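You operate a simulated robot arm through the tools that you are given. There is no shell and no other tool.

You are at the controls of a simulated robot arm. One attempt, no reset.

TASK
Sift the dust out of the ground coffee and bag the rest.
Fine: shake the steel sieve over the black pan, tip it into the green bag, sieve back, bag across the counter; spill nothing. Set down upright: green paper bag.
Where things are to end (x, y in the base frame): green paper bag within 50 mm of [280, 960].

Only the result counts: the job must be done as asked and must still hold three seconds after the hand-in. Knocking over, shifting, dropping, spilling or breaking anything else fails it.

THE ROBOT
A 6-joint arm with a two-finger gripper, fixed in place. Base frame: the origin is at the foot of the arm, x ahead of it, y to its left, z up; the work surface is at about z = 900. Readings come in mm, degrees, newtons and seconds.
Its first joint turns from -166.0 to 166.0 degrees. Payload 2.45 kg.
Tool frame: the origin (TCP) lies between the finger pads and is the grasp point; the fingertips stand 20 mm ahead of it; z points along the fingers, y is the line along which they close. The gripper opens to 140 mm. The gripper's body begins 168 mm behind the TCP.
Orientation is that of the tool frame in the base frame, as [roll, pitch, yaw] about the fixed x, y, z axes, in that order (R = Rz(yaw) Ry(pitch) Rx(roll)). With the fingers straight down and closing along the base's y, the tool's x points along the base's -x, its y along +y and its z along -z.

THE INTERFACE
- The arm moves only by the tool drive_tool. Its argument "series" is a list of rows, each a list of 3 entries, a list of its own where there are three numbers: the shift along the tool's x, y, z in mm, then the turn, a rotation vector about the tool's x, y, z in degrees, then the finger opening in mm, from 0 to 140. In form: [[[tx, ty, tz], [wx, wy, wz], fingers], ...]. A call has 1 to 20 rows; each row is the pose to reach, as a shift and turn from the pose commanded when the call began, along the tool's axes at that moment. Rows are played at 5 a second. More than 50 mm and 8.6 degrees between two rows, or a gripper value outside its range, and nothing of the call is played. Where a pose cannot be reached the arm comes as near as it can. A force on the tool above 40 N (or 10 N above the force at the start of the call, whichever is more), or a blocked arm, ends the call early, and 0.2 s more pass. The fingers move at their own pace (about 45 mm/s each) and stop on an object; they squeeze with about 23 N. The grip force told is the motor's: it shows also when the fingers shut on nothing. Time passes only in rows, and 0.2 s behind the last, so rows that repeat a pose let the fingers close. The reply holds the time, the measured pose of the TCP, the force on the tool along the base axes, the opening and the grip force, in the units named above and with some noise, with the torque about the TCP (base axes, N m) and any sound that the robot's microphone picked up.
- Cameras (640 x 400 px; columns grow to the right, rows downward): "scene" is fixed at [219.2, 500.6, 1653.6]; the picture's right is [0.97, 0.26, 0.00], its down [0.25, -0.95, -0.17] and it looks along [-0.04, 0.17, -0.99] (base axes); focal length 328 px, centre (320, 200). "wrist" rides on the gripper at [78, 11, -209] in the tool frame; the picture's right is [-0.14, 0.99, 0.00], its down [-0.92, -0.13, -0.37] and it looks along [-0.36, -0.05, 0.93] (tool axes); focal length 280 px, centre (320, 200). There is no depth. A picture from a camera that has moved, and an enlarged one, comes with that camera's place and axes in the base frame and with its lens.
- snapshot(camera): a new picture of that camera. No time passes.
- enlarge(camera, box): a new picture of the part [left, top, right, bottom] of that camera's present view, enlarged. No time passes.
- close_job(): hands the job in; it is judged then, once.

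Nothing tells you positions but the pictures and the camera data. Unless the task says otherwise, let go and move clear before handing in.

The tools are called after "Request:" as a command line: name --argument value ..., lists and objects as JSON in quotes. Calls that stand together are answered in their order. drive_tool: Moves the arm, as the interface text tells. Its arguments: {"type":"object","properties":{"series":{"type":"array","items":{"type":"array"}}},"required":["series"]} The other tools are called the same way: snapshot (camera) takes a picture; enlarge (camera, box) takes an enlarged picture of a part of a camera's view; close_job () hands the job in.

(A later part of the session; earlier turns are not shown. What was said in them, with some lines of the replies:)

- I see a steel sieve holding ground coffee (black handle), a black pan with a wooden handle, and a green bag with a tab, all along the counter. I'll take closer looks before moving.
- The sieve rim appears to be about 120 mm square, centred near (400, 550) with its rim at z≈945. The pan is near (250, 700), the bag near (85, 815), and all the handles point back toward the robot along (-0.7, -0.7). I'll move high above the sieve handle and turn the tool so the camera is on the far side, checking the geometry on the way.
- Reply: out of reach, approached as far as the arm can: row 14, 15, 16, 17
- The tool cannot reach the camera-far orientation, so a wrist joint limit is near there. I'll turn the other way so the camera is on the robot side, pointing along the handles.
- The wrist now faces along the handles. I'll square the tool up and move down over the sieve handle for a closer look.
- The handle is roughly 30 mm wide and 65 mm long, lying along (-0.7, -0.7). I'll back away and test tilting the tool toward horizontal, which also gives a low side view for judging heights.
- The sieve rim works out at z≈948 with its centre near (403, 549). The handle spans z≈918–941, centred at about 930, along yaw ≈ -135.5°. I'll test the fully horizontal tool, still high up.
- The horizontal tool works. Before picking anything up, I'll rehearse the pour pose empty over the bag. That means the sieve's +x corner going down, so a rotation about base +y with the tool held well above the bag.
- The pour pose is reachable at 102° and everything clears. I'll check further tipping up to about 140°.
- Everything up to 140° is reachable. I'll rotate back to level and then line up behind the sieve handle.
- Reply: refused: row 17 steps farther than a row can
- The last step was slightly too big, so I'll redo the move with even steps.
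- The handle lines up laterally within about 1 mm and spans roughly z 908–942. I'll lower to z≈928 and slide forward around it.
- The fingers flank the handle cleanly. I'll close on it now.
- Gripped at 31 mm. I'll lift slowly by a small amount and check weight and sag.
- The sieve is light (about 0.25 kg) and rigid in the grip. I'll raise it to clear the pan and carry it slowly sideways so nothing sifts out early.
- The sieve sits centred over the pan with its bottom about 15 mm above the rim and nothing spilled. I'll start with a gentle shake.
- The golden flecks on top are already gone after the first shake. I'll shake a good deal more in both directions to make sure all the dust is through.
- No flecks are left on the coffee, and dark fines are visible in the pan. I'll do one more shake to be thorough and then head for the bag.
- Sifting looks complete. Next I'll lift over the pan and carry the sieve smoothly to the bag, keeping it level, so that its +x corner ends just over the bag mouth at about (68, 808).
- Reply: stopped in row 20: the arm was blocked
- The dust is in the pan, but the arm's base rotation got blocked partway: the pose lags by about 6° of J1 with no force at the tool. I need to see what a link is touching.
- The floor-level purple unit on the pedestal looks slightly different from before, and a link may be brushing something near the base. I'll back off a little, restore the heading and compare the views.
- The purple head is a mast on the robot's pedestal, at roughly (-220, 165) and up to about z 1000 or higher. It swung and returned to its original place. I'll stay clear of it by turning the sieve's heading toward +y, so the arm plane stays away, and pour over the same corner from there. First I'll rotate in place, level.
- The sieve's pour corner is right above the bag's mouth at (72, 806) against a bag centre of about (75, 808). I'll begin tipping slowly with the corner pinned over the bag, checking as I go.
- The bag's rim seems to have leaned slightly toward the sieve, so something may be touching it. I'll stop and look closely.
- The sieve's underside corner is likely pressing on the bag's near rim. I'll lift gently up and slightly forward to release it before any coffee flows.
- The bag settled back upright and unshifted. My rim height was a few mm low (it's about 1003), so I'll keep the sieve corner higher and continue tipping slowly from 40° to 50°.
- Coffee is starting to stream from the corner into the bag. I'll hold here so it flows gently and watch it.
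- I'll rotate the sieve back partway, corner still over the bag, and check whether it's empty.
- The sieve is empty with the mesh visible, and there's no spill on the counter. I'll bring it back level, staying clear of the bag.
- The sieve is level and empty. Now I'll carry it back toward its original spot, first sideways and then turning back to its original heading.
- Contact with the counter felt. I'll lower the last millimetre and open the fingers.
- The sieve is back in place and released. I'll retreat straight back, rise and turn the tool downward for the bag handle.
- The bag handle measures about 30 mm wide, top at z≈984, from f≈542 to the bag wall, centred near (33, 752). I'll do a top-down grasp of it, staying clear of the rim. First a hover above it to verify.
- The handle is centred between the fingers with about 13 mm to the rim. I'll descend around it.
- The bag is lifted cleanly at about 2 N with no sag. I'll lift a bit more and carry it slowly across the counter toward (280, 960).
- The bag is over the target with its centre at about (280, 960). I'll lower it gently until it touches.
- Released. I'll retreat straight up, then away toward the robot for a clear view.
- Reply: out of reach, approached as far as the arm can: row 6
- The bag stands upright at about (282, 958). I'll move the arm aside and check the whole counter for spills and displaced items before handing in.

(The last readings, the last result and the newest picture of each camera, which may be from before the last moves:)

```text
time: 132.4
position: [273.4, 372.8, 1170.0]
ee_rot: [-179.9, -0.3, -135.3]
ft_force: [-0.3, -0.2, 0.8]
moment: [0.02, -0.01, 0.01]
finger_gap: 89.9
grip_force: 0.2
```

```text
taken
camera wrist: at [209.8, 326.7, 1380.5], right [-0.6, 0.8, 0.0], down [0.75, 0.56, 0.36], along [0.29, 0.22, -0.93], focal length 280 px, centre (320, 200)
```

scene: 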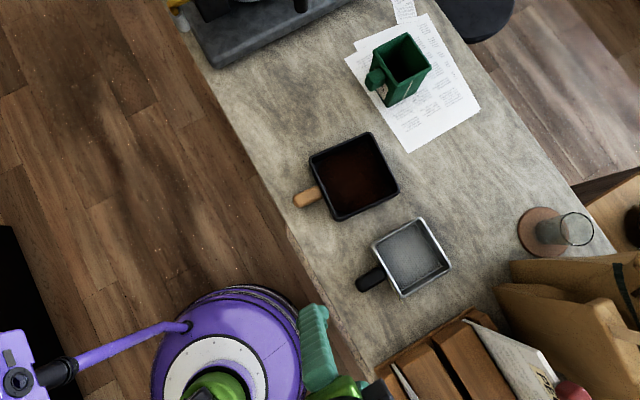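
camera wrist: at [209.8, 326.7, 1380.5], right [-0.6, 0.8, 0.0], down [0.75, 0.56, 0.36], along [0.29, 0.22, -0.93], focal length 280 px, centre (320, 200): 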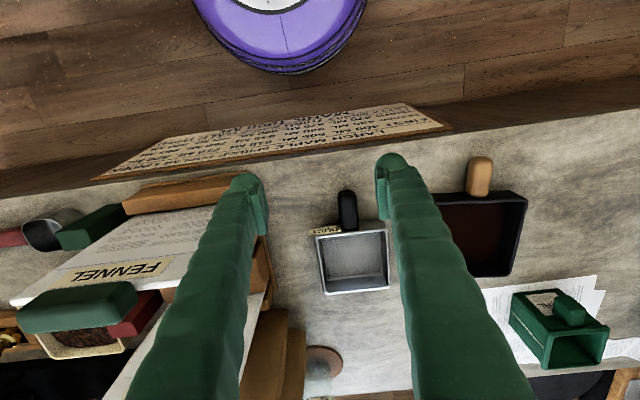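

Everything looks in place and clean. There's a handwritten card on the counter's front edge, so I'll take a closer look at it and at the counter surfaces before handing in.

Request:
enlarge --camera "wrist" --box '[90, 90, 460, 190]'

Request:
enlarge --camera "wrist" --box '[260, 95, 450, 165]'

Request:
enlarge --camera "scene" --box '[200, 60, 420, 220]'

Request:
enlarge --camera "scene" --box '[290, 180, 480, 340]'

```text
1.73 times, centred on (275, 140) of wrist
camera zoom: at [209.8, 326.7, 1380.5], right [-0.6, 0.8, 0.0], down [0.75, 0.56, 0.36], along [0.29, 0.22, -0.93], focal length 485 px, centre (398, 304)
```

zoom: 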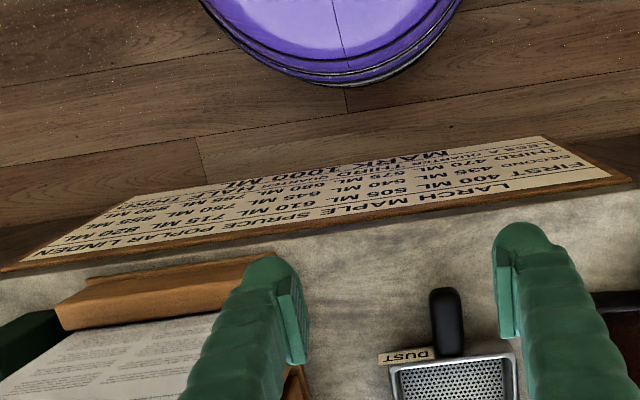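

```text
3.37 times, centred on (355, 130) of wrist
camera zoom: at [209.8, 326.7, 1380.5], right [-0.6, 0.8, 0.0], down [0.75, 0.56, 0.36], along [0.29, 0.22, -0.93], focal length 944 px, centre (202, 436)
```

zoom: 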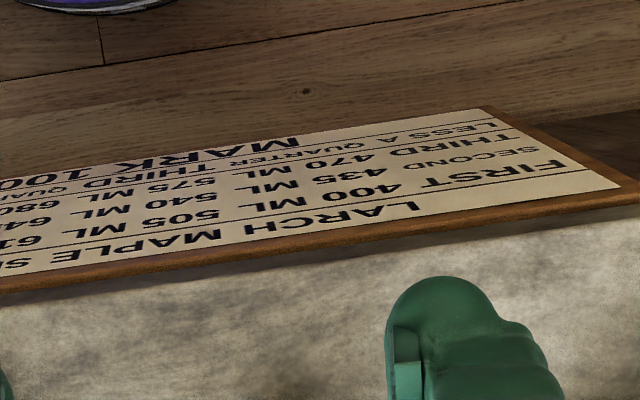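

```text
2.50 times, centred on (310, 140) of scene
camera zoom: at [219.2, 500.6, 1653.6], right [0.97, 0.26, 0.0], down [0.25, -0.95, -0.17], along [-0.04, 0.17, -0.99], focal length 821 px, centre (345, 350)
```

zoom: 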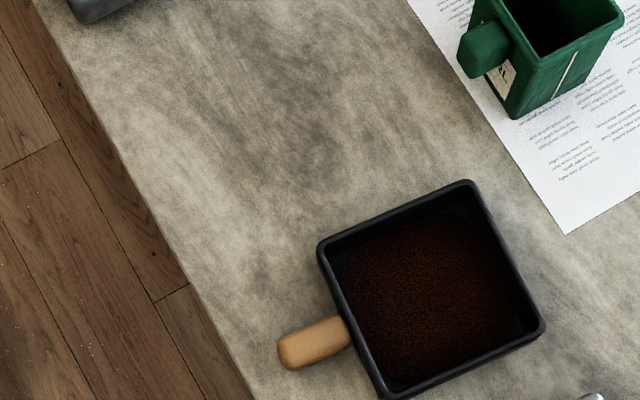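

```text
2.50 times, centred on (385, 260) of scene
camera zoom: at [219.2, 500.6, 1653.6], right [0.97, 0.26, 0.0], down [0.25, -0.95, -0.17], along [-0.04, 0.17, -0.99], focal length 821 px, centre (158, 50)
```

zoom: 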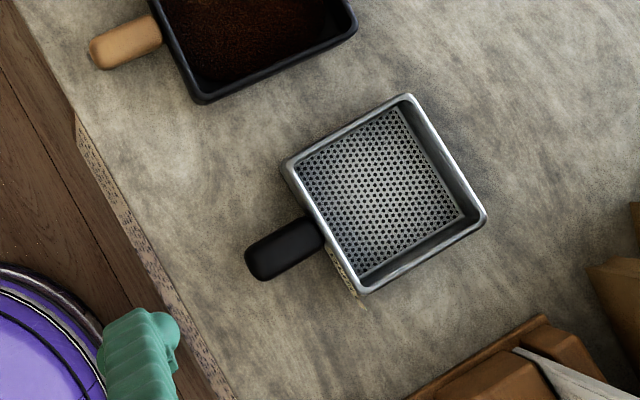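

The counter is clean with no spills:
- **Sieve:** empty and back in its original spot.
- **Dust:** in the pan, which hasn't moved.
- **Bag:** upright at about (282, 958).

The card on the counter edge is an unrelated volume chart, and the arm is clear, so I'm handing in.

Request:
close_job

```text
The job is handed in.
```

The job is handed in: the dust is in the black pan, the sifted coffee is in the green bag, and the bag stands upright at about (282, 958). I watched coffee start falling into the bag and the sieve came out empty, but I couldn't see down to the bottom of the bag.

- **Sieve:** back in its original spot, within about 2–3 mm.
- **Pan:** has not moved.
- **Spills:** none visible on the counter.

Two things happened along the way that could count against it:

- **Mast bump:** on the way to the bag, the arm was blocked and the purple unit mounted near its base swung aside. It returned to its original position as soon as I backed off.
- **Bag lean:** early in the pour, the sieve's underside pressed on the rim and the still-empty bag leaned about 5°. It settled back upright in the same place when I lifted the sieve.
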